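You operate a simulated robot arm through the tools that you are given. There is no shell and no other tool.

You are at the controls of a simulated robot arm. One attempt, no reset.

## Task
Swap the blue and the yellow plug over in the socket box.
Fine: box off first and on again; park the blue plug in the free socket on the way; leave the third plug in.

It is judged by the outcome, as a careful person would: the job done as asked, and still so three seconds after it is handed in. It fails if anything else is knocked over, pushed out of place, dropped, spilled or broken.

## Robot
A 7-joint arm with a two-finger parallel gripper, fixed in place. Base frame: the origin is at the foot of the arm, x ahead of it, y to its left, z up. Units: mm, rad, N and s.
Its first joint turns from -2.897 to 2.897 rad. Payload 4.4 kg.
The TCP is the grasp point between the finger pads, 23 mm short of the fingertips. In the tool frame z runs along the fingers and y along their closing line. Largest opening 94 mm; finger width 38, thickness 10; the body of the gripper, 54 by 96 mm, starts 39 mm behind the TCP.
Orientation is that of the tool frame in the base frame, as a unit quaternion [x, y, z, w]. With the fingers straight down and closing along the base's y, the tool's x points along the base's -x, its y along +y and its z along -z.

## Interface
- The arm moves only by the tool arm_command. Its argument "increments" is a list of rows, each a list of 7 numbers: the shift along the tool's x, y, z in mm, then the turn, a rotation vector about the tool's x, y, z in rad, then the gripper command, from -1 (fully open) to 1 (shut), values between in proportion. In form: [[dx, dy, dz, rx, ry, rz, jaw], ...]. A call has 1 to 20 rows; each row shifts and turns the commanded pose from where the row before left it, along the tool's axes as they then stand. Each row takes 0.2 s and may step no farther than 50 mm and 0.15 rad from the row before; otherwise, or with a gripper value out of range, the whole call is refused. A pose out of reach is approached as far as the arm can. The call stops where the force on the tool passes 40 N (or 10 N more than at its start, if that is more) or the arm is blocked; 0.2 s more then pass. The fingers move at their own pace (about 72 mm/s each) and stop on an object; they squeeze with about 37 N. The grip force told is the motor's: it shows also when the fingers shut on nothing. Time passes only in rows, and 0.2 s behind the last, so rows that do not move let the fingers close. The reply holds the time, the measured pose of the TCP, the force on the tool along the base axes, the opening and the grip force, in the units named above and with some noise, with the torque about the TCP (base axes, N m) and any sound that the robot's microphone picked up, and new pictures: "show" is both (left out), scene, wrist or none.
- Cameras (640 x 400 px; columns grow to the right, rows downward): "scene" is fixed at [215.3, -484.9, 1342.6]; the picture's right is [0.96, -0.28, 0.00], its down [-0.10, -0.33, -0.94] and it looks along [0.26, 0.90, -0.35] (base axes); focal length 337 px, centre (320, 200). "wrist" rides on the gripper at [86, 16, -74] in the tool frame; the picture's right is [-0.18, 0.98, 0.00], its down [-0.58, -0.11, -0.81] and it looks along [-0.79, -0.15, 0.59] (tool axes); focal length 243 px, centre (320, 200). There is no depth. A picture from a camera that has moved, and an enlarged one, comes with that camera's place and axes in the base frame and with its lens. The place of the scene camera against the robot may be out by one fixed shift of up to 25 mm in any direction.
- enlarge(camera, box): a new picture of the part [left, top, right, bottom] of that camera's present view, enlarged. No time passes.
- close_job(): hands the job in; it is judged then, once.

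Nothing tells you positions but the pictures and the camera data. Unless the task says otherwise, let go and move clear before handing in.

The tools are called as name(argument=value, ...) on one line, values as JSON. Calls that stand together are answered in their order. arm_command: Moves the arm, as the interface text tells. Its arguments: {"type":"object","properties":{"increments":{"type":"array"},"show":{"type":"string","enum":["both","scene","wrist","none"]}},"required":["increments"]} The other tools are called the same way: enlarge (camera, box) takes an enlarged picture of a part of a camera's view; close_job () hands the job in.

At the start:

```text
clock: 0.0
position: [445.4, 627.1, 1047.9]
ee_rot: [0.0, 1.0, 0.0, 0.0]
ft_force: [-0.4, 1.0, -0.2]
torque: [-0.01, 0.03, 0.0]
finger_gap: 94.3
gripper_force: 0.1
```

scene: 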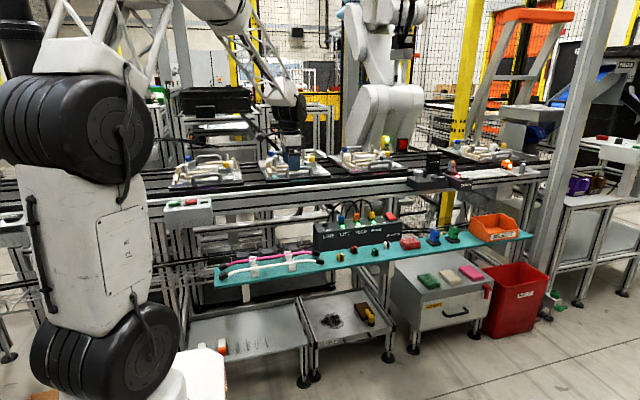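
wrist: 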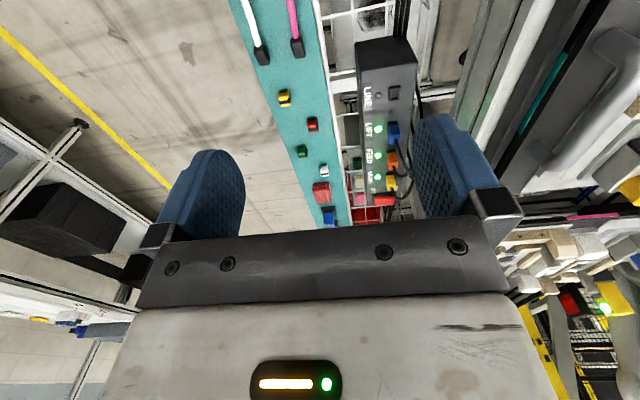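

I see a dark socket box on a teal shelf, with labels, rocker switch and coloured plugs. I'll enlarge both views to identify the sockets, plugs and switch before I move.

enlarge(camera="scene", box=[290, 190, 430, 280])

enlarge(camera="wrist", box=[320, 30, 440, 220])

enlarge(camera="scene", box=[200, 180, 560, 400])

```text
4.44 times, centred on (360, 235) of scene
camera zoom: at [215.3, -484.9, 1342.6], right [0.96, -0.28, 0.0], down [-0.1, -0.33, -0.94], along [0.26, 0.9, -0.35], focal length 1499 px, centre (142, 44)
```

zoom: 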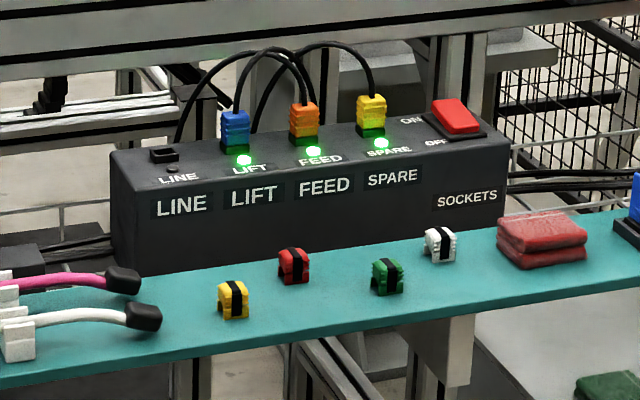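

```text
2.11 times, centred on (380, 125) of wrist
camera zoom: at [359.1, 642.8, 1123.1], right [0.18, 0.98, 0.0], down [0.58, -0.11, 0.81], along [0.79, -0.15, -0.59], focal length 511 px, centre (194, 358)
```

zoom: 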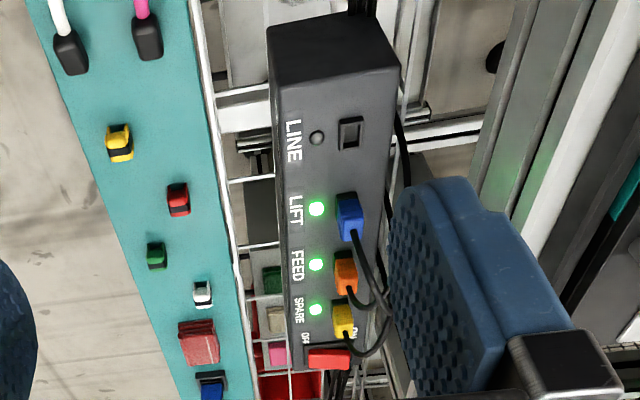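

```text
1.78 times, centred on (380, 290) of scene
camera zoom: at [215.3, -484.9, 1342.6], right [0.96, -0.28, 0.0], down [-0.1, -0.33, -0.94], along [0.26, 0.9, -0.35], focal length 600 px, centre (213, 40)
```

zoom: 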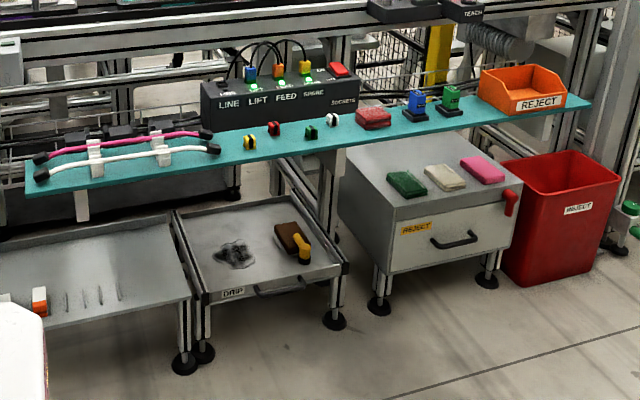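

The box has four sockets along x: LINE (free), LIFT (blue), FEED (orange) and SPARE (yellow), with a red rocker at the far end. I put LINE near (583, 718, 763) and SPARE near x≈790. I'll move over the box well above the cables and turn the gripper so it closes along x, with the camera on the front side.

arm_command(increments=[[-40, 0, 5, 0, 0, 0, -1], [-40, 0, 5, 0, 0, 0, -1], [-40, 0, 5, 0, 0, 0, -1], [-40, 0, 5, 0, 0, 0, -1], [-40, 0, 5, 0, 0, 0, -1], [0, 0, 0, 0, 0, -0.1428, -1], [0, 0, 0, 0, 0, -0.1428, -1], [0, 0, 0, 0, 0, -0.1428, -1], [0, 0, 0, 0, 0, -0.1428, -1], [0, 0, 0, 0, 0, -0.1428, -1], [0, 0, 0, 0, 0, -0.1428, -1], [0, 0, 0, 0, 0, -0.1428, -1], [0, 0, 0, 0, 0, -0.1428, -1], [0, 0, 0, 0, 0, -0.1428, -1], [0, 0, 0, 0, 0, -0.1428, -1], [0, 0, 0, 0, 0, -0.1428, -1]])

```text
clock: 3.4
position: [646.3, 626.7, 1023.7]
ee_rot: [0.708, -0.706, 0.0, 0.0]
ft_force: [0.2, -0.8, -0.1]
torque: [-0.01, -0.03, -0.01]
finger_gap: 93.9
gripper_force: 0.1
camera wrist: at [629.8, 539.8, 1099.1], right [-0.98, 0.18, 0.0], down [0.11, 0.58, 0.81], along [0.15, 0.79, -0.59], focal length 243 px, centre (320, 200)
```

scene: 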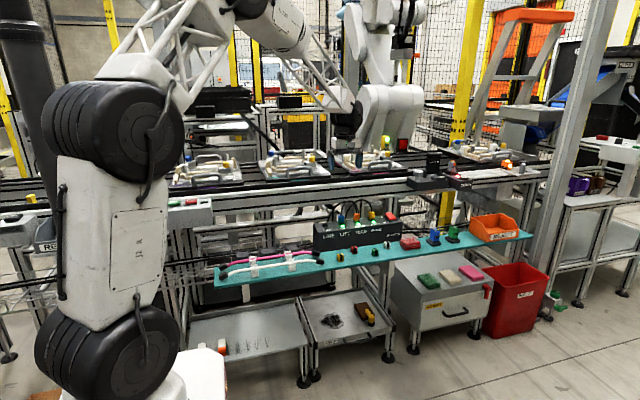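
wrist: 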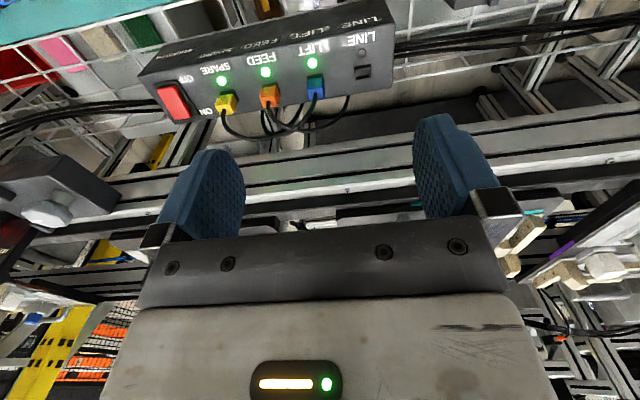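

The wrist camera now views the box from the front, upside down. I'll enlarge to measure socket positions and see which way the cables and the rocker sit.

enlarge(camera="wrist", box=[130, 0, 400, 170])

enlarge(camera="scene", box=[300, 190, 420, 265])

enlarge(camera="scene", box=[375, 200, 415, 225])

```text
2.35 times, centred on (265, 85) of wrist
camera zoom: at [629.8, 539.8, 1099.1], right [-0.98, 0.18, 0.0], down [0.11, 0.58, 0.81], along [0.15, 0.79, -0.59], focal length 571 px, centre (449, 471)
```

zoom: 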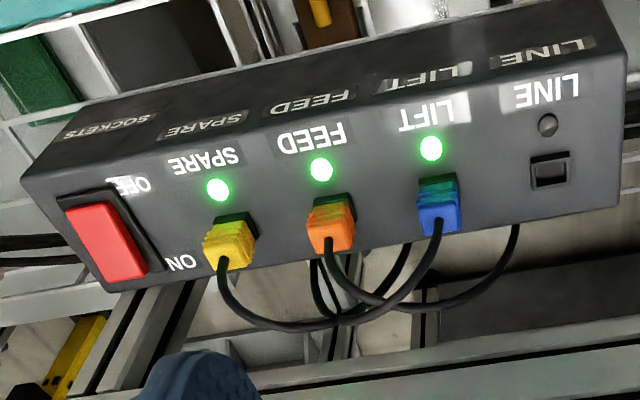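

```text
5.33 times, centred on (360, 228) of scene
camera zoom: at [215.3, -484.9, 1342.6], right [0.96, -0.28, 0.0], down [-0.1, -0.33, -0.94], along [0.26, 0.9, -0.35], focal length 1799 px, centre (107, 53)
```

zoom: 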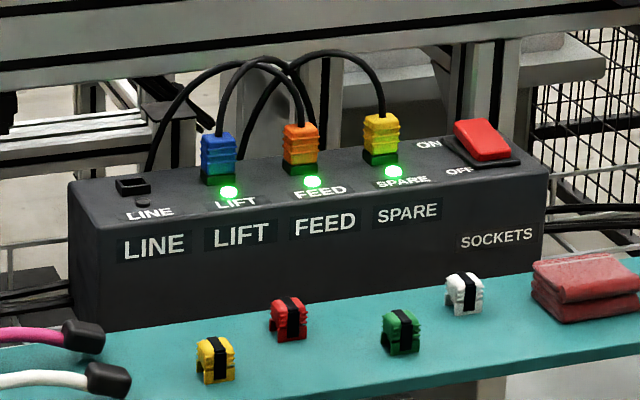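

```text
16.00 times, centred on (395, 212) of scene
camera zoom: at [215.3, -484.9, 1342.6], right [0.96, -0.28, 0.0], down [-0.1, -0.33, -0.94], along [0.26, 0.9, -0.35], focal length 5397 px, centre (-880, 0)
```

zoom: 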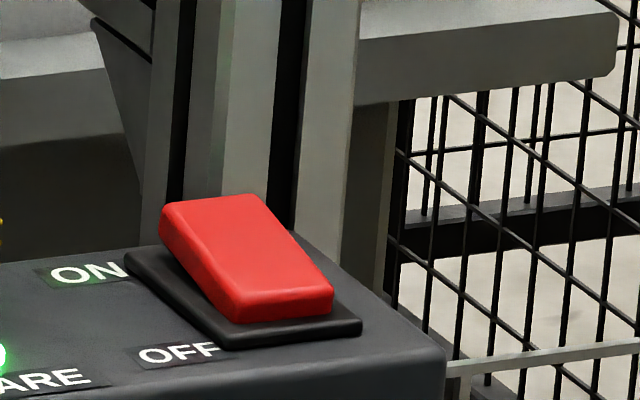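

Cross-checking the two wrist views puts the sockets at x ≈ 600, 671, 741 and 812, y ≈ 725, on a box top near z ≈ 733. The rocker is near (899, 713). I'll move in front of and above the rocker to see how it sits, and to test the reach there.

arm_command(increments=[[11, -40, 20, 0, 0, 0, -1], [11, -40, 20, 0, 0, 0, -1], [11, -40, 20, 0, 0, 0, -1], [11, -40, 20, 0, 0, 0, -1], [11, -40, 20, 0, 0, 0, -1], [11, -40, 20, 0, 0, 0, -1], [0, 0, 0, 0, 0, 0, -1]])

```text
clock: 5.0
position: [885.2, 562.0, 902.4]
ee_rot: [0.707, -0.707, -0.001, -0.001]
ft_force: [-0.2, 0.4, 0.0]
torque: [0.04, -0.01, -0.02]
finger_gap: 94.0
gripper_force: 0.0
camera wrist: at [868.1, 475.4, 977.4], right [-0.98, 0.18, 0.0], down [0.11, 0.58, 0.81], along [0.15, 0.79, -0.59], focal length 243 px, centre (320, 200)
```

scene: 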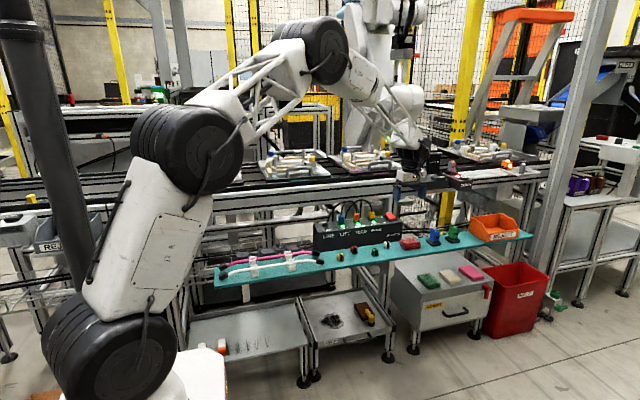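
wrist: 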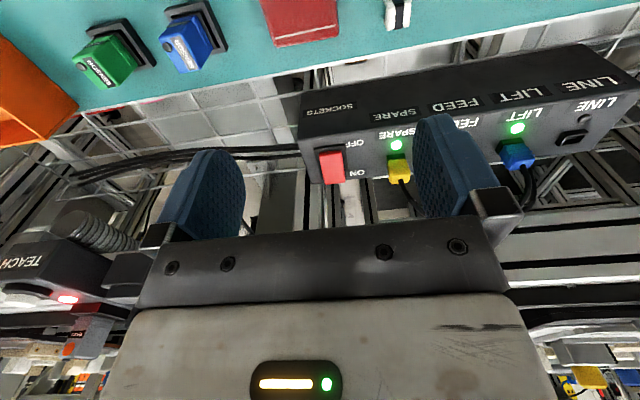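

Reach is good here with the tool pointing down. I'll enlarge the rocker and the neighbouring plug.

enlarge(camera="wrist", box=[295, 120, 423, 200])

enlarge(camera="wrist", box=[310, 135, 374, 175])

enlarge(camera="scene", box=[300, 130, 460, 230])

```text
5.00 times, centred on (359, 160) of wrist
camera zoom: at [868.1, 475.4, 977.4], right [-0.98, 0.18, 0.0], down [0.11, 0.58, 0.81], along [0.15, 0.79, -0.59], focal length 1213 px, centre (125, 400)
```

zoom: 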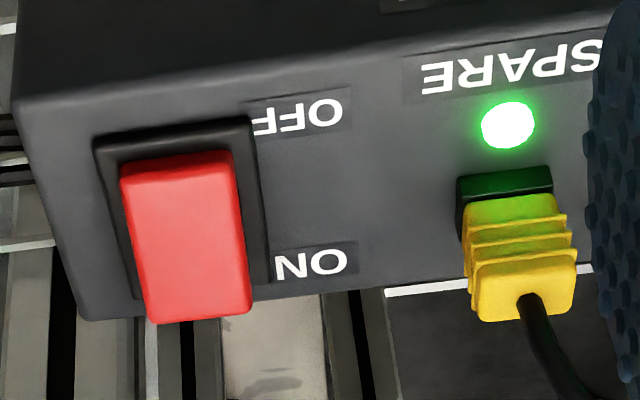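

```text
10.00 times, centred on (342, 155) of wrist
camera zoom: at [868.1, 475.4, 977.4], right [-0.98, 0.18, 0.0], down [0.11, 0.58, 0.81], along [0.15, 0.79, -0.59], focal length 2426 px, centre (100, 650)
```

zoom: 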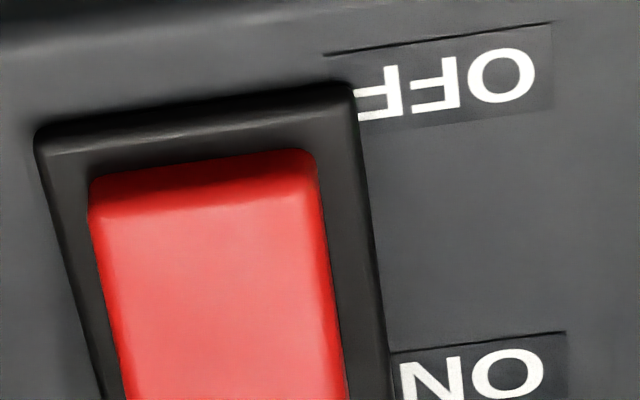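

```text
4.00 times, centred on (380, 180) of scene
camera zoom: at [215.3, -484.9, 1342.6], right [0.96, -0.28, 0.0], down [-0.1, -0.33, -0.94], along [0.26, 0.9, -0.35], focal length 1349 px, centre (80, 280)
```

zoom: 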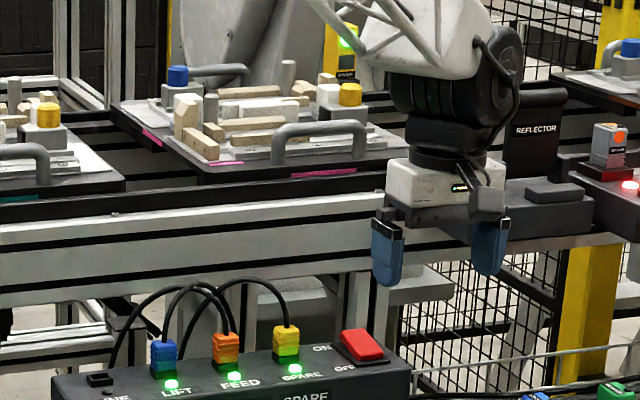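

The rocker's ON end, at the back, stands about 10 mm proud, so that is the end that can be pushed. A conveyor beam lies behind the box near y≈785 and above z≈840. I'll shut the fingers and tilt the tool 0.7 rad so the palm stays to the front, clear of the beam and the cables.

arm_command(increments=[[0, 0, 0, 0, -0.14, 0, 1], [0, 0, 0, 0, -0.14, 0, 1], [0, 0, 0, 0, -0.14, 0, 1], [0, 0, 0, 0, -0.14, 0, 1], [0, 0, 0, 0, -0.14, 0, 1], [0, 0, 0, 0, 0, 0, 1]])

```text
clock: 6.4
position: [885.0, 560.4, 902.3]
ee_rot: [-0.663, 0.665, 0.242, 0.243]
ft_force: [0.2, 0.0, 0.6]
torque: [0.02, 0.0, -0.02]
finger_gap: 0.2
gripper_force: 37.1
camera wrist: at [868.9, 446.5, 904.6], right [-0.98, 0.14, 0.12], down [0.11, -0.08, 0.99], along [0.15, 0.99, 0.06], focal length 243 px, centre (320, 200)
```

scene: 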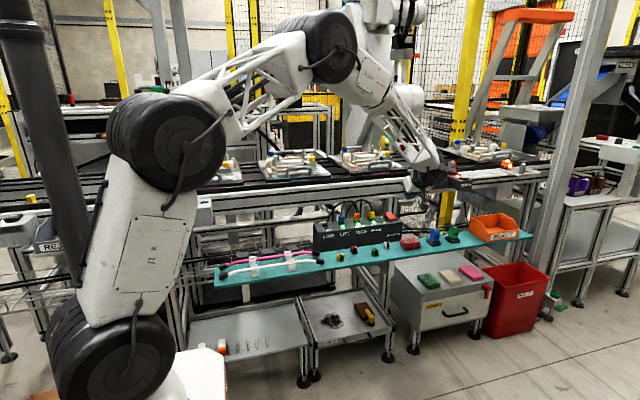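
wrist: 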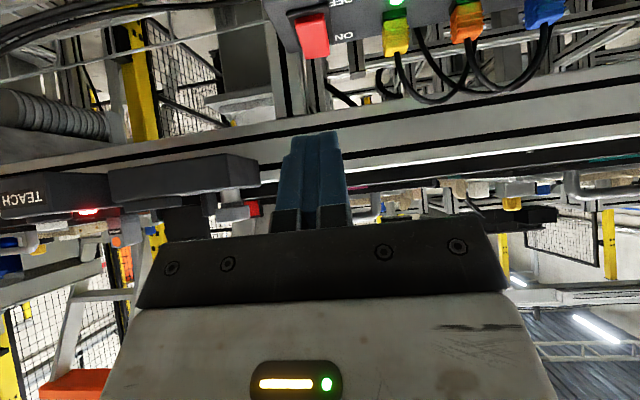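

The rocker and plugs are clearly visible now. I'll bring the shut fingertips over the raised back end of the rocker, stopping about 30 mm above it.

arm_command(increments=[[-14.8, -2.4, 36, 0, 0, 0, 1], [-14.8, -2.4, 36, 0, 0, 0, 1], [-14.8, -2.4, 36, 0, 0, 0, 1], [-14.8, -2.4, 36, 0, 0, 0, 1], [-14.8, -2.4, 36, 0, 0, 0, 1], [0, 0, 0, 0, 0, 0, 1]])

enlarge(camera="wrist", box=[220, 80, 420, 205])

enlarge(camera="scene", box=[350, 150, 450, 230])

```text
clock: 7.8
position: [897.8, 733.4, 811.0]
ee_rot: [-0.663, 0.665, 0.242, 0.243]
ft_force: [1.2, -0.3, 0.0]
torque: [0.02, 0.0, 0.06]
finger_gap: 0.0
gripper_force: 36.6
camera wrist: at [882.0, 618.0, 813.9], right [-0.98, 0.14, 0.12], down [0.11, -0.07, 0.99], along [0.15, 0.99, 0.06], focal length 243 px, centre (320, 200)
```

scene: 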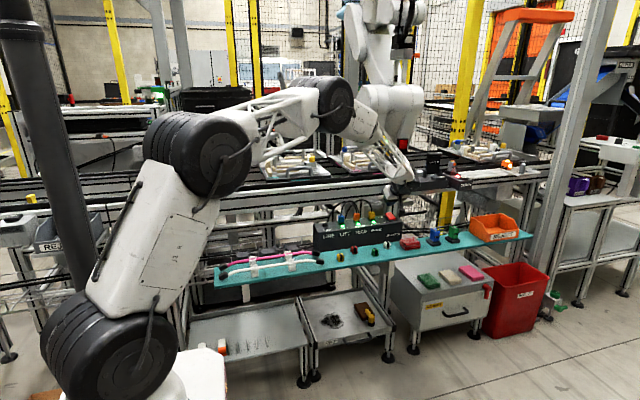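
wrist: 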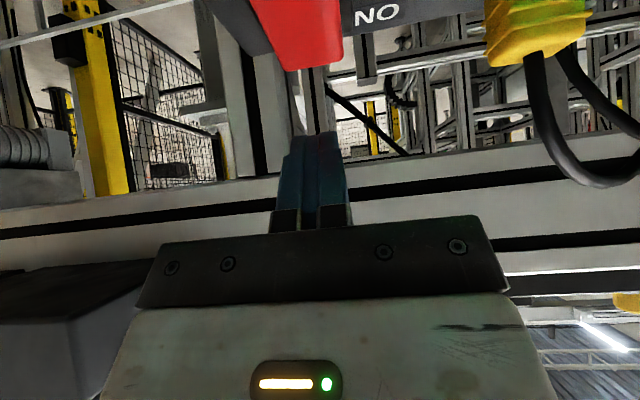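

```text
3.20 times, centred on (320, 142) of wrist
camera zoom: at [882.0, 618.0, 813.9], right [-0.98, 0.14, 0.12], down [0.11, -0.07, 0.99], along [0.15, 0.99, 0.06], focal length 776 px, centre (320, 384)
```

zoom: 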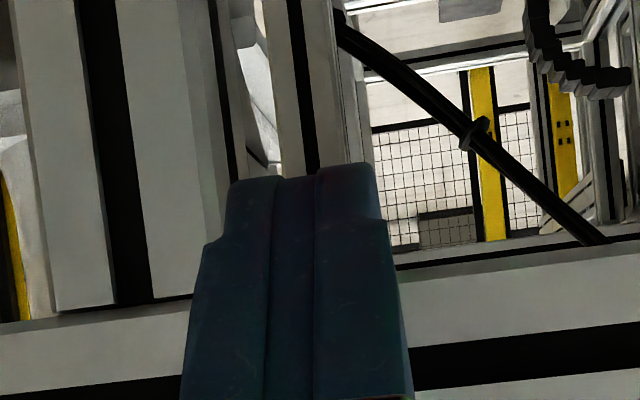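

```text
5.00 times, centred on (400, 190) of scene
camera zoom: at [215.3, -484.9, 1342.6], right [0.96, -0.28, 0.0], down [-0.1, -0.33, -0.94], along [0.26, 0.9, -0.35], focal length 1687 px, centre (-80, 250)
```

zoom: 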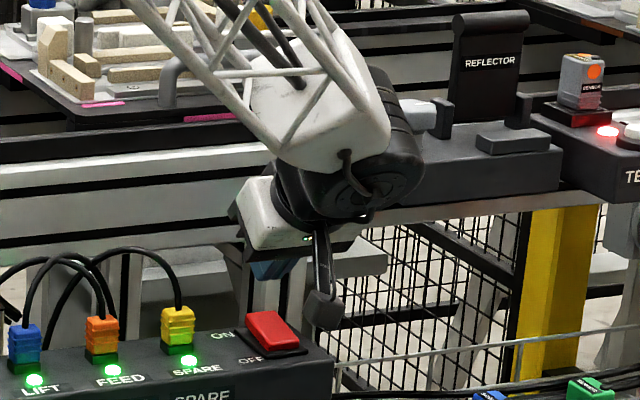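

The tips are just above the raised end, at about (895, 738, 755). I'll lower in small steps to press it and watch the force and the lamps.

arm_command(increments=[[3.2, 2, 3.8, 0, 0, 0, 1], [3.2, 0, 3.8, 0, 0, 0, 1], [3.2, 0, 3.8, 0, 0, 0, 1], [3.2, 0, 3.8, 0, 0, 0, 1], [3.2, 0, 3.8, 0, 0, 0, 1], [1.93, 0, 2.3, 0, 0, 0, 1], [1.93, 0, 2.3, 0, 0, 0, 1], [1.93, 0, 2.3, 0, 0, 0, 1], [1.93, 0, 2.3, 0, 0, 0, 1]])

enlarge(camera="scene", box=[310, 180, 430, 255])

```text
clock: 9.8
position: [896.6, 734.7, 778.9]
ee_rot: [0.665, -0.664, -0.242, -0.244]
ft_force: [-7.3, -1.4, 26.2]
torque: [-0.04, 0.24, 0.07]
finger_gap: 0.2
gripper_force: 37.1
camera wrist: at [880.8, 619.2, 780.9], right [-0.98, 0.14, 0.12], down [0.11, -0.08, 0.99], along [0.15, 0.99, 0.06], focal length 243 px, centre (320, 200)
```

scene: 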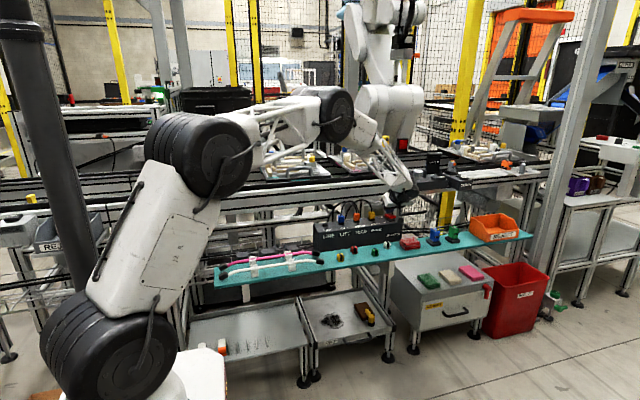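
wrist: 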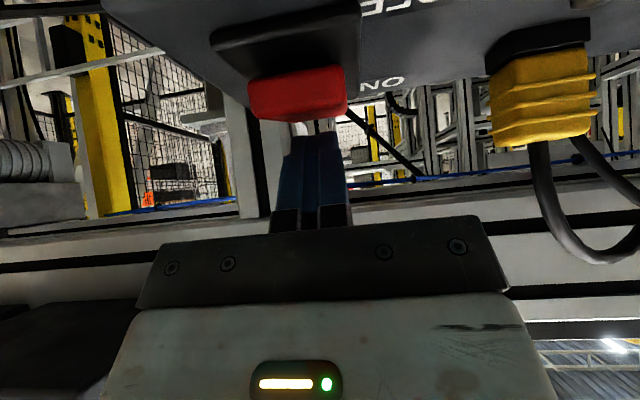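

```text
5.33 times, centred on (370, 218) of scene
camera zoom: at [215.3, -484.9, 1342.6], right [0.96, -0.28, 0.0], down [-0.1, -0.33, -0.94], along [0.26, 0.9, -0.35], focal length 1799 px, centre (53, 107)
```

zoom: 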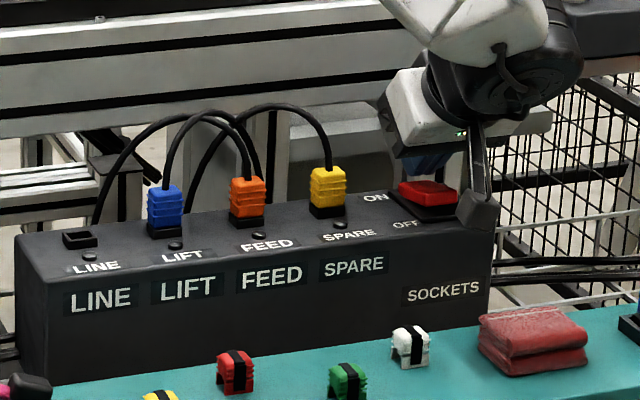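

All four lamps went dark and the rocker flipped, so the box is off. I'll back off up and to the front, tilt slightly more, part-open the fingers and travel along the front of the box to face the blue plug.

arm_command(increments=[[-12.9, 0, -15.3, 0, 0, 0, 1], [-12.9, 0, -15.3, 0, 0, 0, 1], [31.5, 0, -36.3, 0, 0, 0, 1], [31.5, 0, -36.3, 0, 0, 0, -0.1], [0, 0, 0, 0, -0.1, 0, -0.1], [0, 45, 0, 0, 0, 0, -0.1], [0, 45, 0, 0, 0, 0, -0.1], [0, 45, 0, 0, 0, 0, -0.1], [0, 45, 0, 0, 0, 0, -0.1], [0, 45, 0, 0, 0, 0, -0.1], [0, 0, 0, 0, 0, 0, -0.1]])

enlarge(camera="scene", box=[310, 180, 430, 255])

enlarge(camera="wrist", box=[160, 0, 480, 200])

```text
clock: 12.2
position: [668.2, 634.3, 830.3]
ee_rot: [-0.651, 0.652, 0.275, 0.275]
ft_force: [0.6, -0.8, 0.1]
torque: [0.01, 0.0, 0.0]
finger_gap: 51.7
gripper_force: 0.1
camera wrist: at [652.1, 520.1, 821.3], right [-0.98, 0.13, 0.13], down [0.11, -0.17, 0.98], along [0.15, 0.98, 0.16], focal length 243 px, centre (320, 200)
```

scene: 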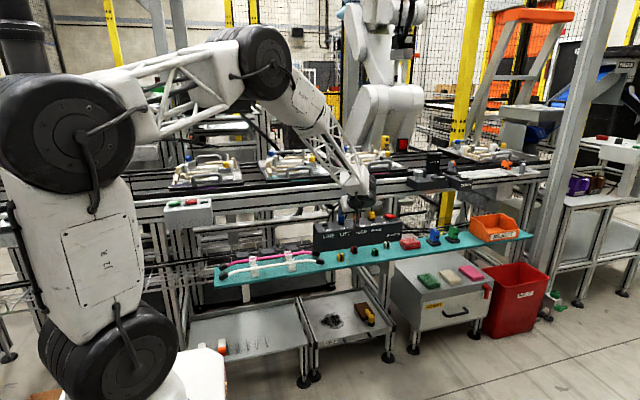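
wrist: 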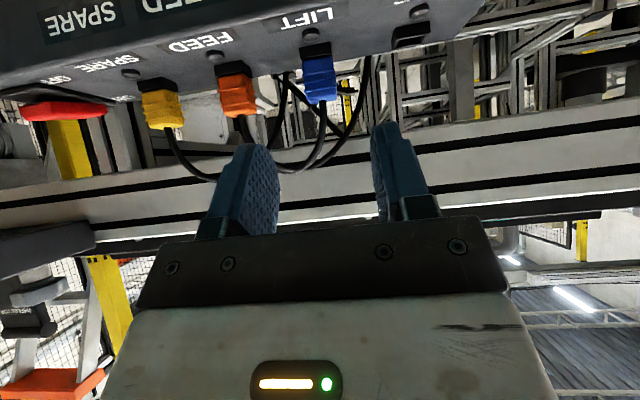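

```text
5.33 times, centred on (370, 218) of scene
camera zoom: at [215.3, -484.9, 1342.6], right [0.96, -0.28, 0.0], down [-0.1, -0.33, -0.94], along [0.26, 0.9, -0.35], focal length 1799 px, centre (53, 107)
```

zoom: 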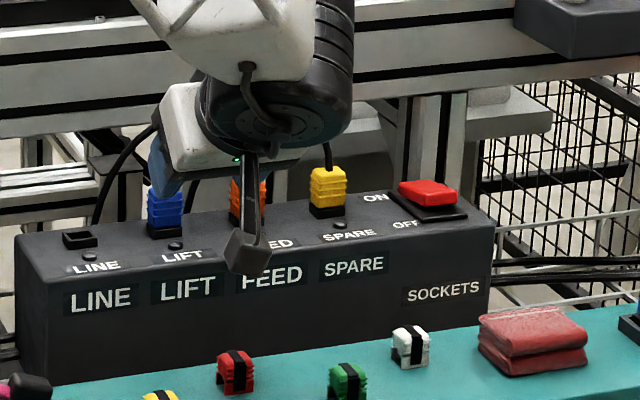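

```text
2.00 times, centred on (320, 100) of wrist
camera zoom: at [652.1, 520.1, 821.3], right [-0.98, 0.13, 0.13], down [0.11, -0.17, 0.98], along [0.15, 0.98, 0.16], focal length 485 px, centre (320, 400)
```

zoom: 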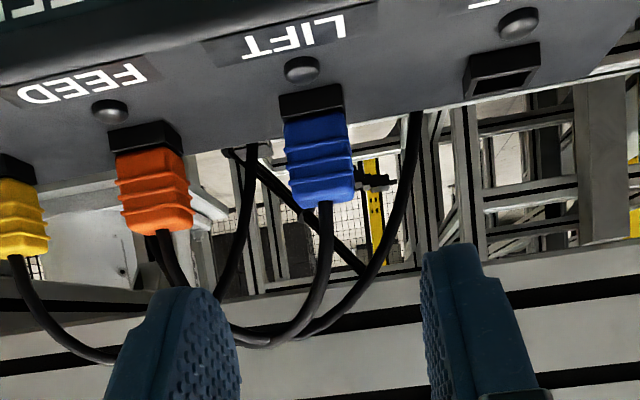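

The rocker's front end is now raised. The blue plug is at x≈670.5 with its top at z≈775, and its cable leaves straight up. I'll approach along the tilted finger direction, stop partway and check the alignment.

arm_command(increments=[[-7.5, -1.2, 18, 0, 0, 0, -0.1], [-7.5, -1.1, 18, 0, 0, 0, -0.1], [0, 0, 20, 0, 0, 0, -0.1], [0, 0, 20, 0, 0, 0, -0.1], [0, 0, 0, 0, 0, 0, -0.1]])

enlarge(camera="wrist", box=[160, 0, 480, 200])

enlarge(camera="scene", box=[310, 180, 390, 230])

```text
clock: 13.4
position: [672.6, 700.4, 787.9]
ee_rot: [-0.651, 0.652, 0.275, 0.275]
ft_force: [0.8, 0.1, -0.8]
torque: [-0.01, -0.01, 0.0]
finger_gap: 51.6
gripper_force: 0.1
camera wrist: at [656.3, 586.8, 778.6], right [-0.98, 0.13, 0.13], down [0.11, -0.17, 0.98], along [0.15, 0.98, 0.16], focal length 243 px, centre (320, 200)
```

scene: 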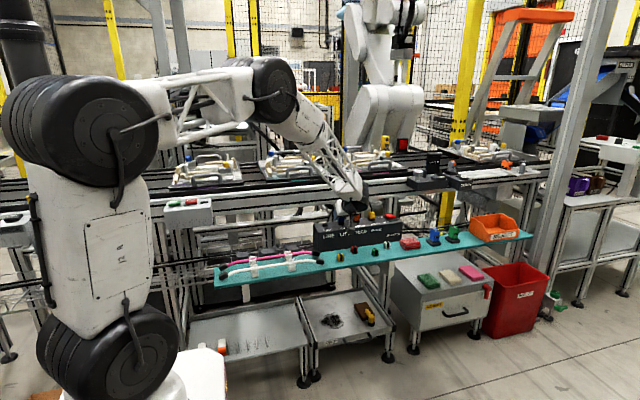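
wrist: 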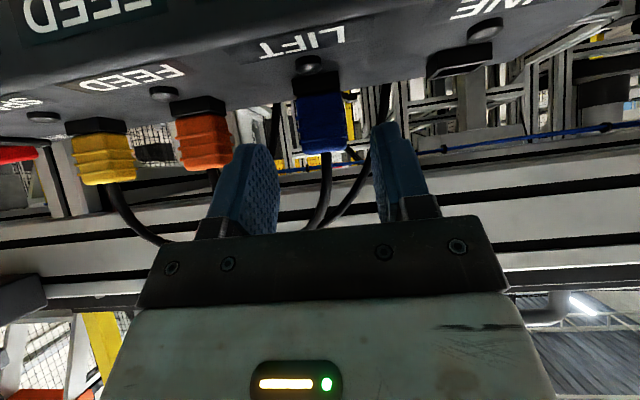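

```text
2.00 times, centred on (320, 100) of wrist
camera zoom: at [656.3, 586.8, 778.6], right [-0.98, 0.13, 0.13], down [0.11, -0.17, 0.98], along [0.15, 0.98, 0.16], focal length 485 px, centre (320, 400)
```

zoom: 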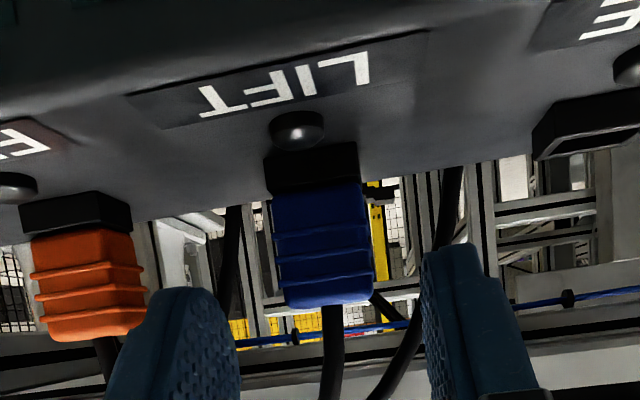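

```text
8.00 times, centred on (350, 205) of scene
camera zoom: at [215.3, -484.9, 1342.6], right [0.96, -0.28, 0.0], down [-0.1, -0.33, -0.94], along [0.26, 0.9, -0.35], focal length 2699 px, centre (80, 160)
```

zoom: 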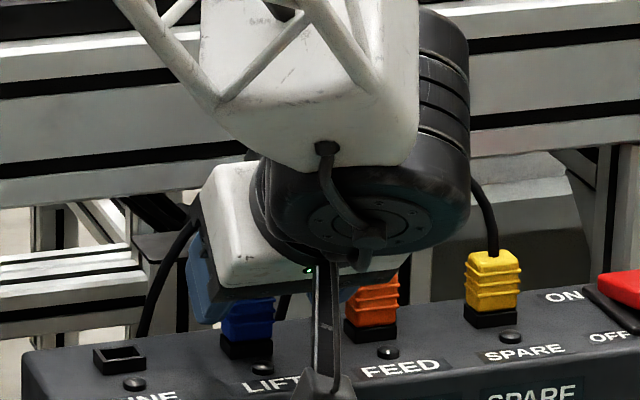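

The blue plug sits at x≈670.2, about 2 mm off the tool centre. I'll correct that, move in the last 28 mm and close on the plug body.

arm_command(increments=[[0, 2.4, 10, 0, 0, 0, -0.1], [0, 0, 10, 0, 0, 0, -0.1], [0, 0, 8, 0, 0, 0, -0.1], [0, 0, 0, 0, 0, 0, -0.1]])

enlarge(camera="wrist", box=[160, 40, 480, 240])

```text
clock: 14.4
position: [670.4, 721.3, 769.4]
ee_rot: [-0.651, 0.652, 0.275, 0.275]
ft_force: [0.4, -0.3, 0.2]
torque: [-0.04, -0.02, 0.0]
finger_gap: 51.4
gripper_force: 0.1
camera wrist: at [654.3, 607.8, 759.9], right [-0.98, 0.13, 0.13], down [0.11, -0.17, 0.98], along [0.15, 0.98, 0.16], focal length 243 px, centre (320, 200)
```

scene: 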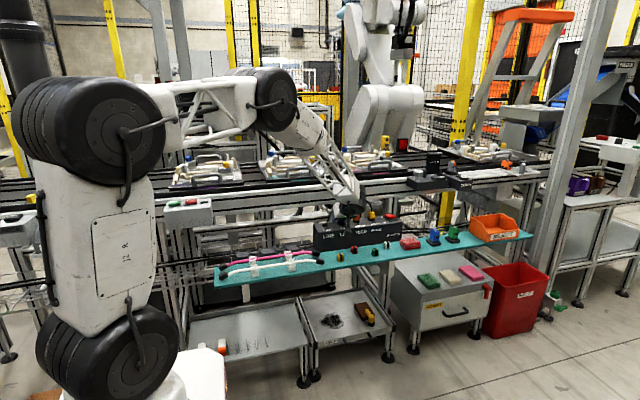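
wrist: 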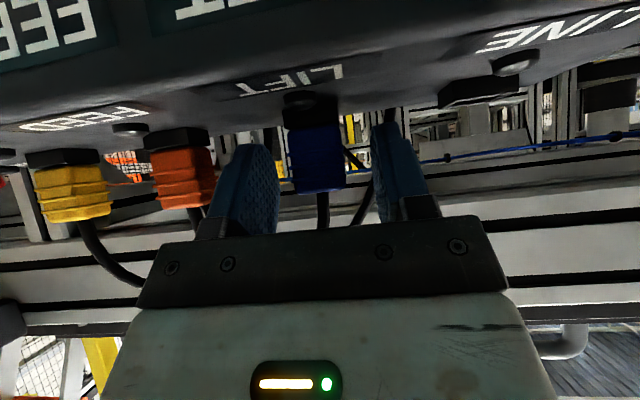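

```text
2.00 times, centred on (320, 140) of wrist
camera zoom: at [654.3, 607.8, 759.9], right [-0.98, 0.13, 0.13], down [0.11, -0.17, 0.98], along [0.15, 0.98, 0.16], focal length 485 px, centre (320, 320)
```

zoom: 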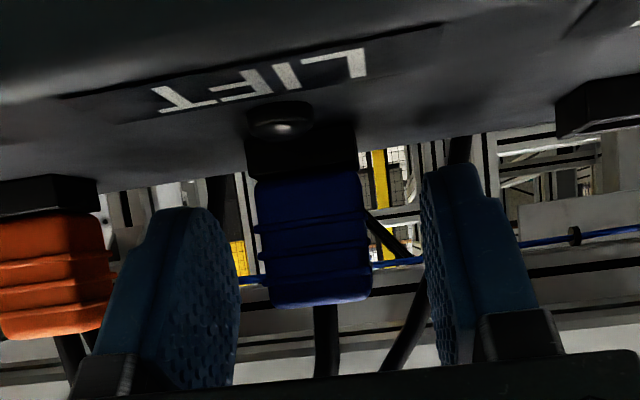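

The plug is centred between the pads and nothing is touching. I'll settle 2 mm lower and close.

arm_command(increments=[[1.5, 0, 1.4, 0, 0, 0, -0.1], [0, 0, 0, 0, 0, 0, 0.3], [0, 0, 0, 0, 0, 0, 1], [0, 0, 0, 0, 0, 0, 1], [0, 0, 0, 0, 0, 0, 1]])

enlarge(camera="wrist", box=[160, 40, 480, 240])

```text
clock: 15.6
position: [670.0, 721.9, 766.2]
ee_rot: [-0.651, 0.652, 0.276, 0.275]
ft_force: [12.2, 4.9, -5.9]
torque: [0.0, -0.36, -0.02]
finger_gap: 23.6
gripper_force: 36.9
camera wrist: at [654.1, 607.8, 757.5], right [-0.98, 0.13, 0.13], down [0.11, -0.17, 0.98], along [0.15, 0.98, 0.16], focal length 243 px, centre (320, 200)
```

scene: 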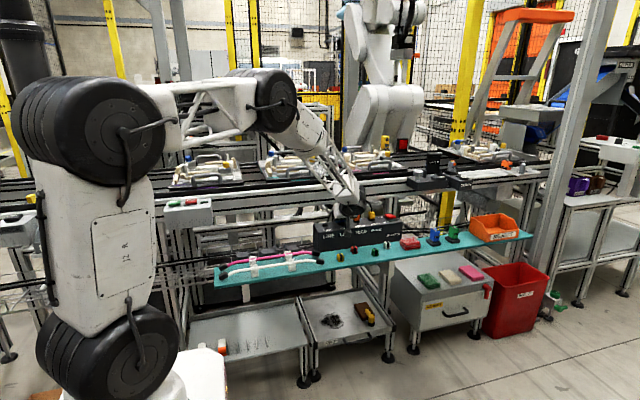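
wrist: 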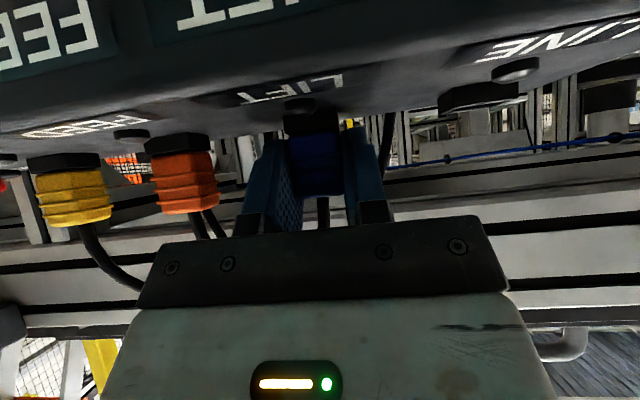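

```text
2.00 times, centred on (320, 140) of wrist
camera zoom: at [654.1, 607.8, 757.5], right [-0.98, 0.13, 0.13], down [0.11, -0.17, 0.98], along [0.15, 0.98, 0.16], focal length 485 px, centre (320, 320)
```

zoom: 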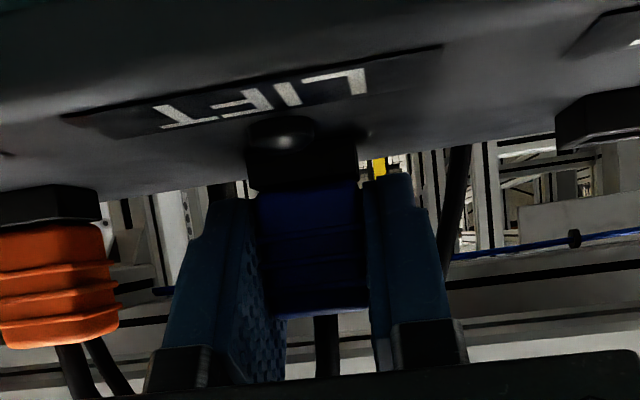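

The plug is gripped at 23.6 mm with about 37 N, and there is a 12 N sideways load that suggests I'm 1–2 mm off in x. I'll ease that out before pulling.

arm_command(increments=[[0, -1, 0, 0, 0, 0, 1], [0, 0, 0, 0, 0, 0, 1]], show="none")

```text
clock: 16.2
position: [670.3, 721.5, 765.5]
ee_rot: [0.652, -0.651, -0.276, -0.274]
ft_force: [-9.6, -12.1, 9.5]
torque: [-0.17, 0.33, 0.05]
finger_gap: 23.6
gripper_force: 37.5
stopped in row 2: the force on the tool passed its limit at 42 N (the readings are from after the stop); the commanded pose is now the measured one
```

A 1 mm nudge swung the force a lot, so the held plug is a stiff connection. I'll hold still and read the settled force.

arm_command(increments=[[0, 0, 0, 0, 0, 0, 1], [0, 0, 0, 0, 0, 0, 1]], show="none")

```text
clock: 16.8
position: [670.2, 723.2, 766.8]
ee_rot: [0.652, -0.651, -0.276, -0.275]
ft_force: [-15.2, -19.0, 14.3]
torque: [-0.7, 0.33, 0.12]
finger_gap: 24.1
gripper_force: 36.4
```

arm_command(increments=[[0.06, 0.5, -0.92, 0, 0, 0, 1], [0, 0, 0, 0, 0, 0, 1]], show="none")

```text
clock: 17.4
position: [670.1, 721.8, 766.8]
ee_rot: [0.652, -0.651, -0.276, -0.274]
ft_force: [15.5, 30.4, -14.5]
torque: [0.85, -0.39, 0.03]
finger_gap: 24.1
gripper_force: 37.0
```

The contact stiffness is roughly 60 N/mm, so I'm straddling neutral. I'll take out half of the last correction and start pulling straight up in small steps.

arm_command(increments=[[-0.3, -0.25, 0.27, 0, 0, 0, 1], [-0.72, 0, -0.7, 0, 0, 0, 1], [-1.43, 0, -1.39, 0, 0, 0, 1], [-2.15, 0, -2.09, 0, 0, 0, 1], [-2.87, 0, -2.79, 0, 0, 0, 1], [-3.59, 0, -3.48, 0, 0, 0, 1]], show="wrist")

```text
clock: 18.8
position: [671.7, 721.7, 782.3]
ee_rot: [0.652, -0.651, -0.276, -0.274]
ft_force: [-0.6, 0.0, -0.1]
torque: [0.04, -0.02, -0.02]
finger_gap: 22.7
gripper_force: 36.5
camera wrist: at [655.4, 607.4, 774.0], right [-0.98, 0.13, 0.13], down [0.11, -0.17, 0.98], along [0.15, 0.98, 0.16], focal length 243 px, centre (320, 200)
```

wrist: 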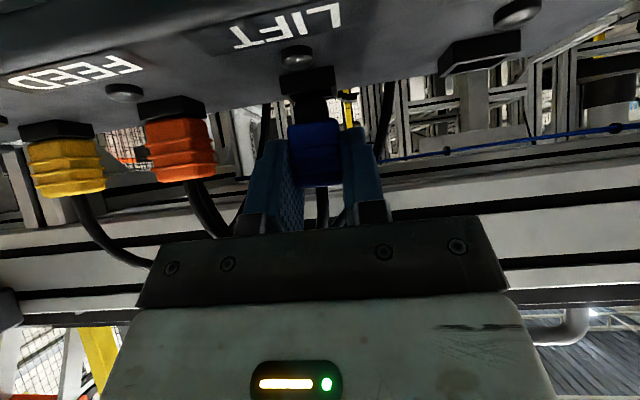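

The plug has come up about 15 mm with no remaining load. I'll enlarge to see the pin section and how it sits in the grip.

enlarge(camera="wrist", box=[220, 40, 420, 165])

enlarge(camera="scene", box=[310, 185, 390, 235])

```text
3.20 times, centred on (320, 102) of wrist
camera zoom: at [655.4, 607.4, 774.0], right [-0.98, 0.13, 0.13], down [0.11, -0.17, 0.98], along [0.15, 0.98, 0.16], focal length 776 px, centre (320, 512)
```

zoom: 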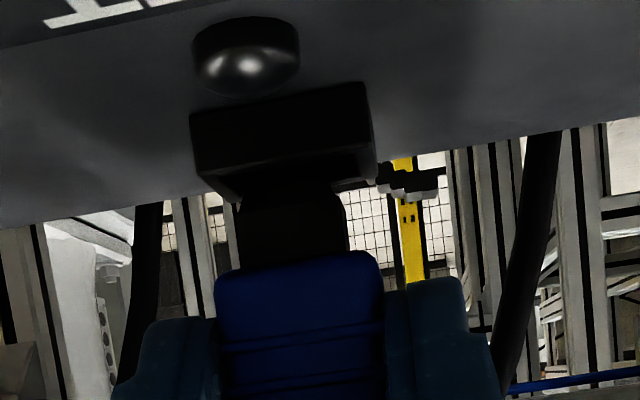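

```text
8.00 times, centred on (350, 210) of scene
camera zoom: at [215.3, -484.9, 1342.6], right [0.96, -0.28, 0.0], down [-0.1, -0.33, -0.94], along [0.26, 0.9, -0.35], focal length 2699 px, centre (80, 120)
```

zoom: 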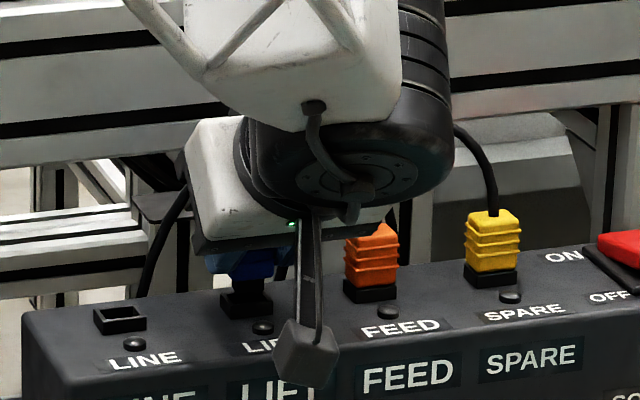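

The plug has a dark nose about 16 mm wide that is nearly clear of the socket. I'll lift another 35 mm and take repeat readings to average out noise.

arm_command(increments=[[-6.2, 0, -6.0, 0, 0, 0, 1], [-6.2, 0, -6.0, 0, 0, 0, 1], [-6.2, 0, -6.0, 0, 0, 0, 1], [-6.2, 0, -6.0, 0, 0, 0, 1], [0, 0, 0, 0, 0, 0, 1]])

enlarge(camera="wrist", box=[220, 30, 540, 230])

enlarge(camera="scene", box=[310, 175, 406, 235])

arm_command(increments=[[0, 0, 0, 0, 0, 0, 1]], show="none")

arm_command(increments=[[0, 0, 0, 0, 0, 0, 1]], show="none")

```text
clock: 20.0
position: [670.0, 720.4, 814.9]
ee_rot: [-0.651, 0.652, 0.275, 0.275]
ft_force: [-0.2, -0.6, -0.4]
torque: [-0.04, -0.02, 0.02]
finger_gap: 22.7
gripper_force: 36.6
camera wrist: at [654.3, 606.6, 807.2], right [-0.98, 0.13, 0.13], down [0.11, -0.17, 0.98], along [0.15, 0.98, 0.16], focal length 243 px, centre (320, 200)
```

scene: 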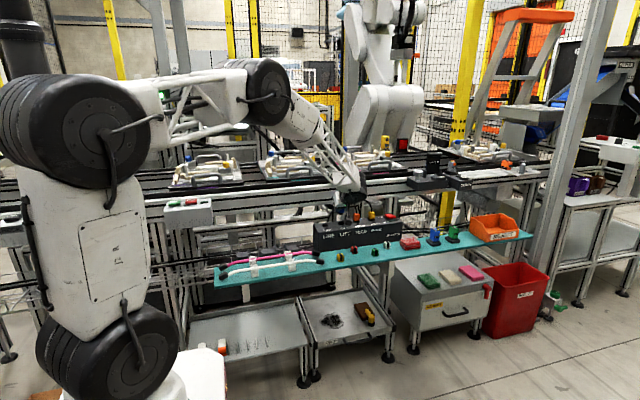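
wrist: 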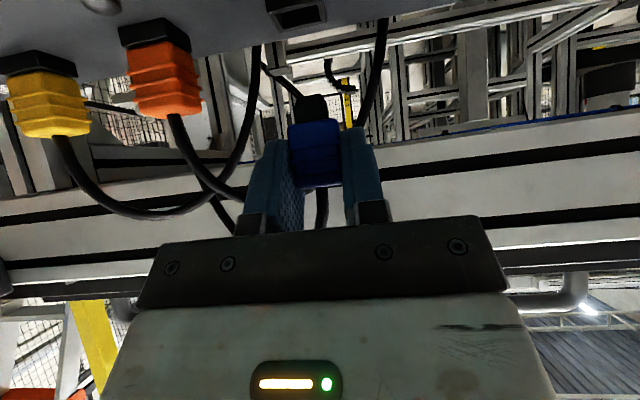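

```text
2.00 times, centred on (380, 130) of wrist
camera zoom: at [654.3, 606.6, 807.2], right [-0.98, 0.13, 0.13], down [0.11, -0.17, 0.98], along [0.15, 0.98, 0.16], focal length 485 px, centre (200, 340)
```

zoom: 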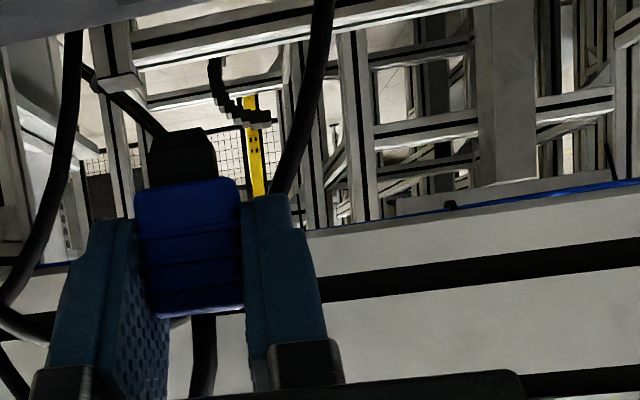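

```text
6.67 times, centred on (358, 205) of scene
camera zoom: at [215.3, -484.9, 1342.6], right [0.96, -0.28, 0.0], down [-0.1, -0.33, -0.94], along [0.26, 0.9, -0.35], focal length 2249 px, centre (67, 167)
```

zoom: 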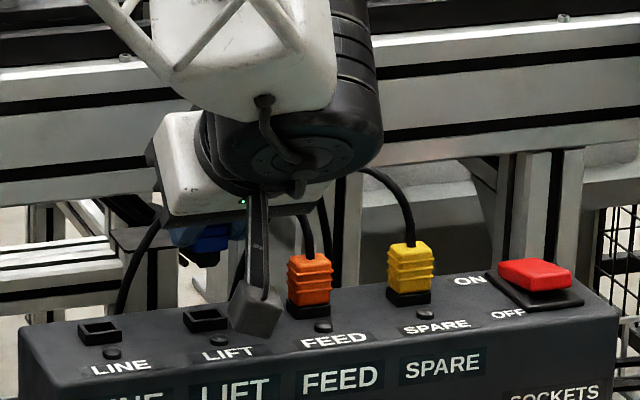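

```text
clock: 20.4
position: [670.1, 720.3, 815.7]
ee_rot: [0.652, -0.651, -0.276, -0.275]
ft_force: [-0.4, 0.5, 0.3]
torque: [0.01, -0.01, -0.03]
finger_gap: 22.5
gripper_force: 37.6
```

```text
clock: 20.8
position: [669.7, 722.0, 817.6]
ee_rot: [0.652, -0.651, -0.276, -0.274]
ft_force: [-0.6, -0.3, -0.6]
torque: [-0.01, -0.01, 0.02]
finger_gap: 22.7
gripper_force: 36.5
```

The blue plug is free with a 14 mm nose, and both empty sockets show. The reading noise is about 1 mm and the true tool pose is near (670.0, 721, 816). The sockets look 70 mm apart, so I'll swing forward around the other cables, move to LINE and lower to just above it to check the alignment.

arm_command(increments=[[10.45, 0, -10.76, 0, 0, 0, 1], [10.45, 0, -10.76, 0, 0, 0, 1], [0, 23.3, 0, 0, 0, 0, 1], [0, 23.3, 0, 0, 0, 0, 1], [0, 23.2, 0, 0, 0, 0, 1], [-10.45, 0, 10.76, 0, 0, 0, 1], [-10.45, 0, 10.76, 0, 0, 0, 1], [5.74, 0, 5.57, 0, 0, 0, 1], [5.74, 0, 5.57, 0, 0, 0, 1], [5.74, 0, 5.57, 0, 0, 0, 1], [0, 0, 0, 0, 0, 0, 1]])

enlarge(camera="wrist", box=[220, 30, 420, 155])

enlarge(camera="scene", box=[300, 175, 396, 235])

arm_command(increments=[[0, 0, 0, 0, 0, 0, 1]], show="none")

arm_command(increments=[[0, 0, 0, 0, 0, 0, 1]], show="none")

```text
clock: 23.2
position: [601.4, 722.5, 793.6]
ee_rot: [0.651, -0.651, -0.276, -0.275]
ft_force: [0.0, -0.1, -0.5]
torque: [-0.02, 0.0, 0.02]
finger_gap: 22.7
gripper_force: 37.2
camera wrist: at [585.1, 608.2, 783.5], right [-0.98, 0.13, 0.13], down [0.11, -0.17, 0.98], along [0.15, 0.98, 0.16], focal length 243 px, centre (320, 200)
```

scene: 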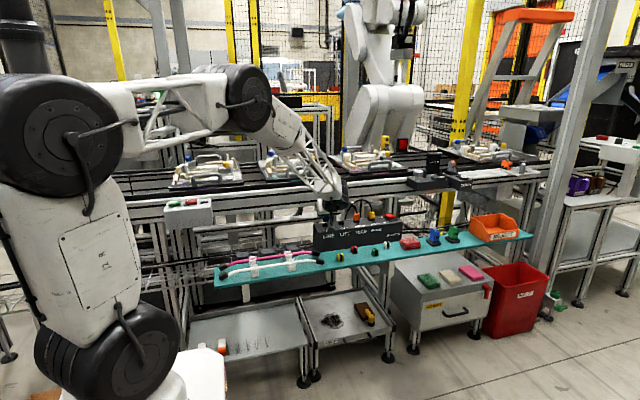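
wrist: 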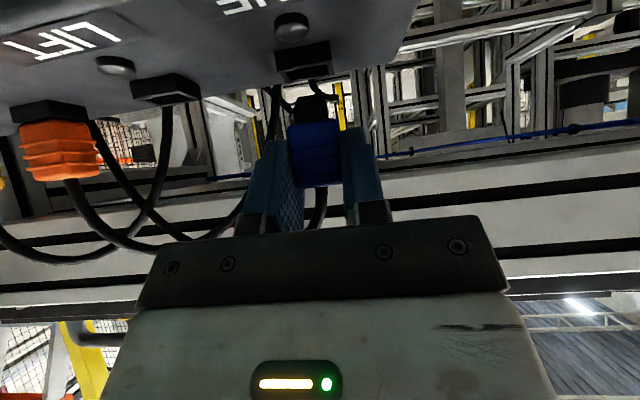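

```text
3.20 times, centred on (320, 92) of wrist
camera zoom: at [585.1, 608.2, 783.5], right [-0.98, 0.13, 0.13], down [0.11, -0.17, 0.98], along [0.15, 0.98, 0.16], focal length 776 px, centre (320, 544)
```

zoom: 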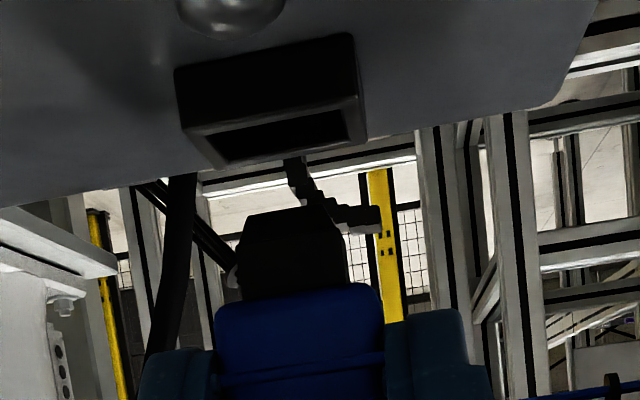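

```text
6.67 times, centred on (348, 205) of scene
camera zoom: at [215.3, -484.9, 1342.6], right [0.96, -0.28, 0.0], down [-0.1, -0.33, -0.94], along [0.26, 0.9, -0.35], focal length 2249 px, centre (133, 167)
```

zoom: 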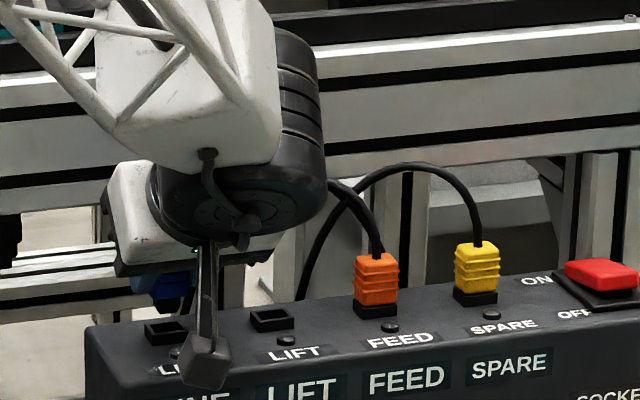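

```text
clock: 23.6
position: [600.8, 721.7, 792.7]
ee_rot: [-0.651, 0.652, 0.276, 0.275]
ft_force: [-0.2, -0.3, -1.0]
torque: [0.02, 0.0, -0.01]
finger_gap: 22.6
gripper_force: 37.2
```

```text
clock: 24.0
position: [599.6, 723.0, 793.1]
ee_rot: [0.651, -0.651, -0.276, -0.275]
ft_force: [0.0, -0.2, -0.3]
torque: [0.0, 0.02, 0.01]
finger_gap: 22.7
gripper_force: 36.9
```

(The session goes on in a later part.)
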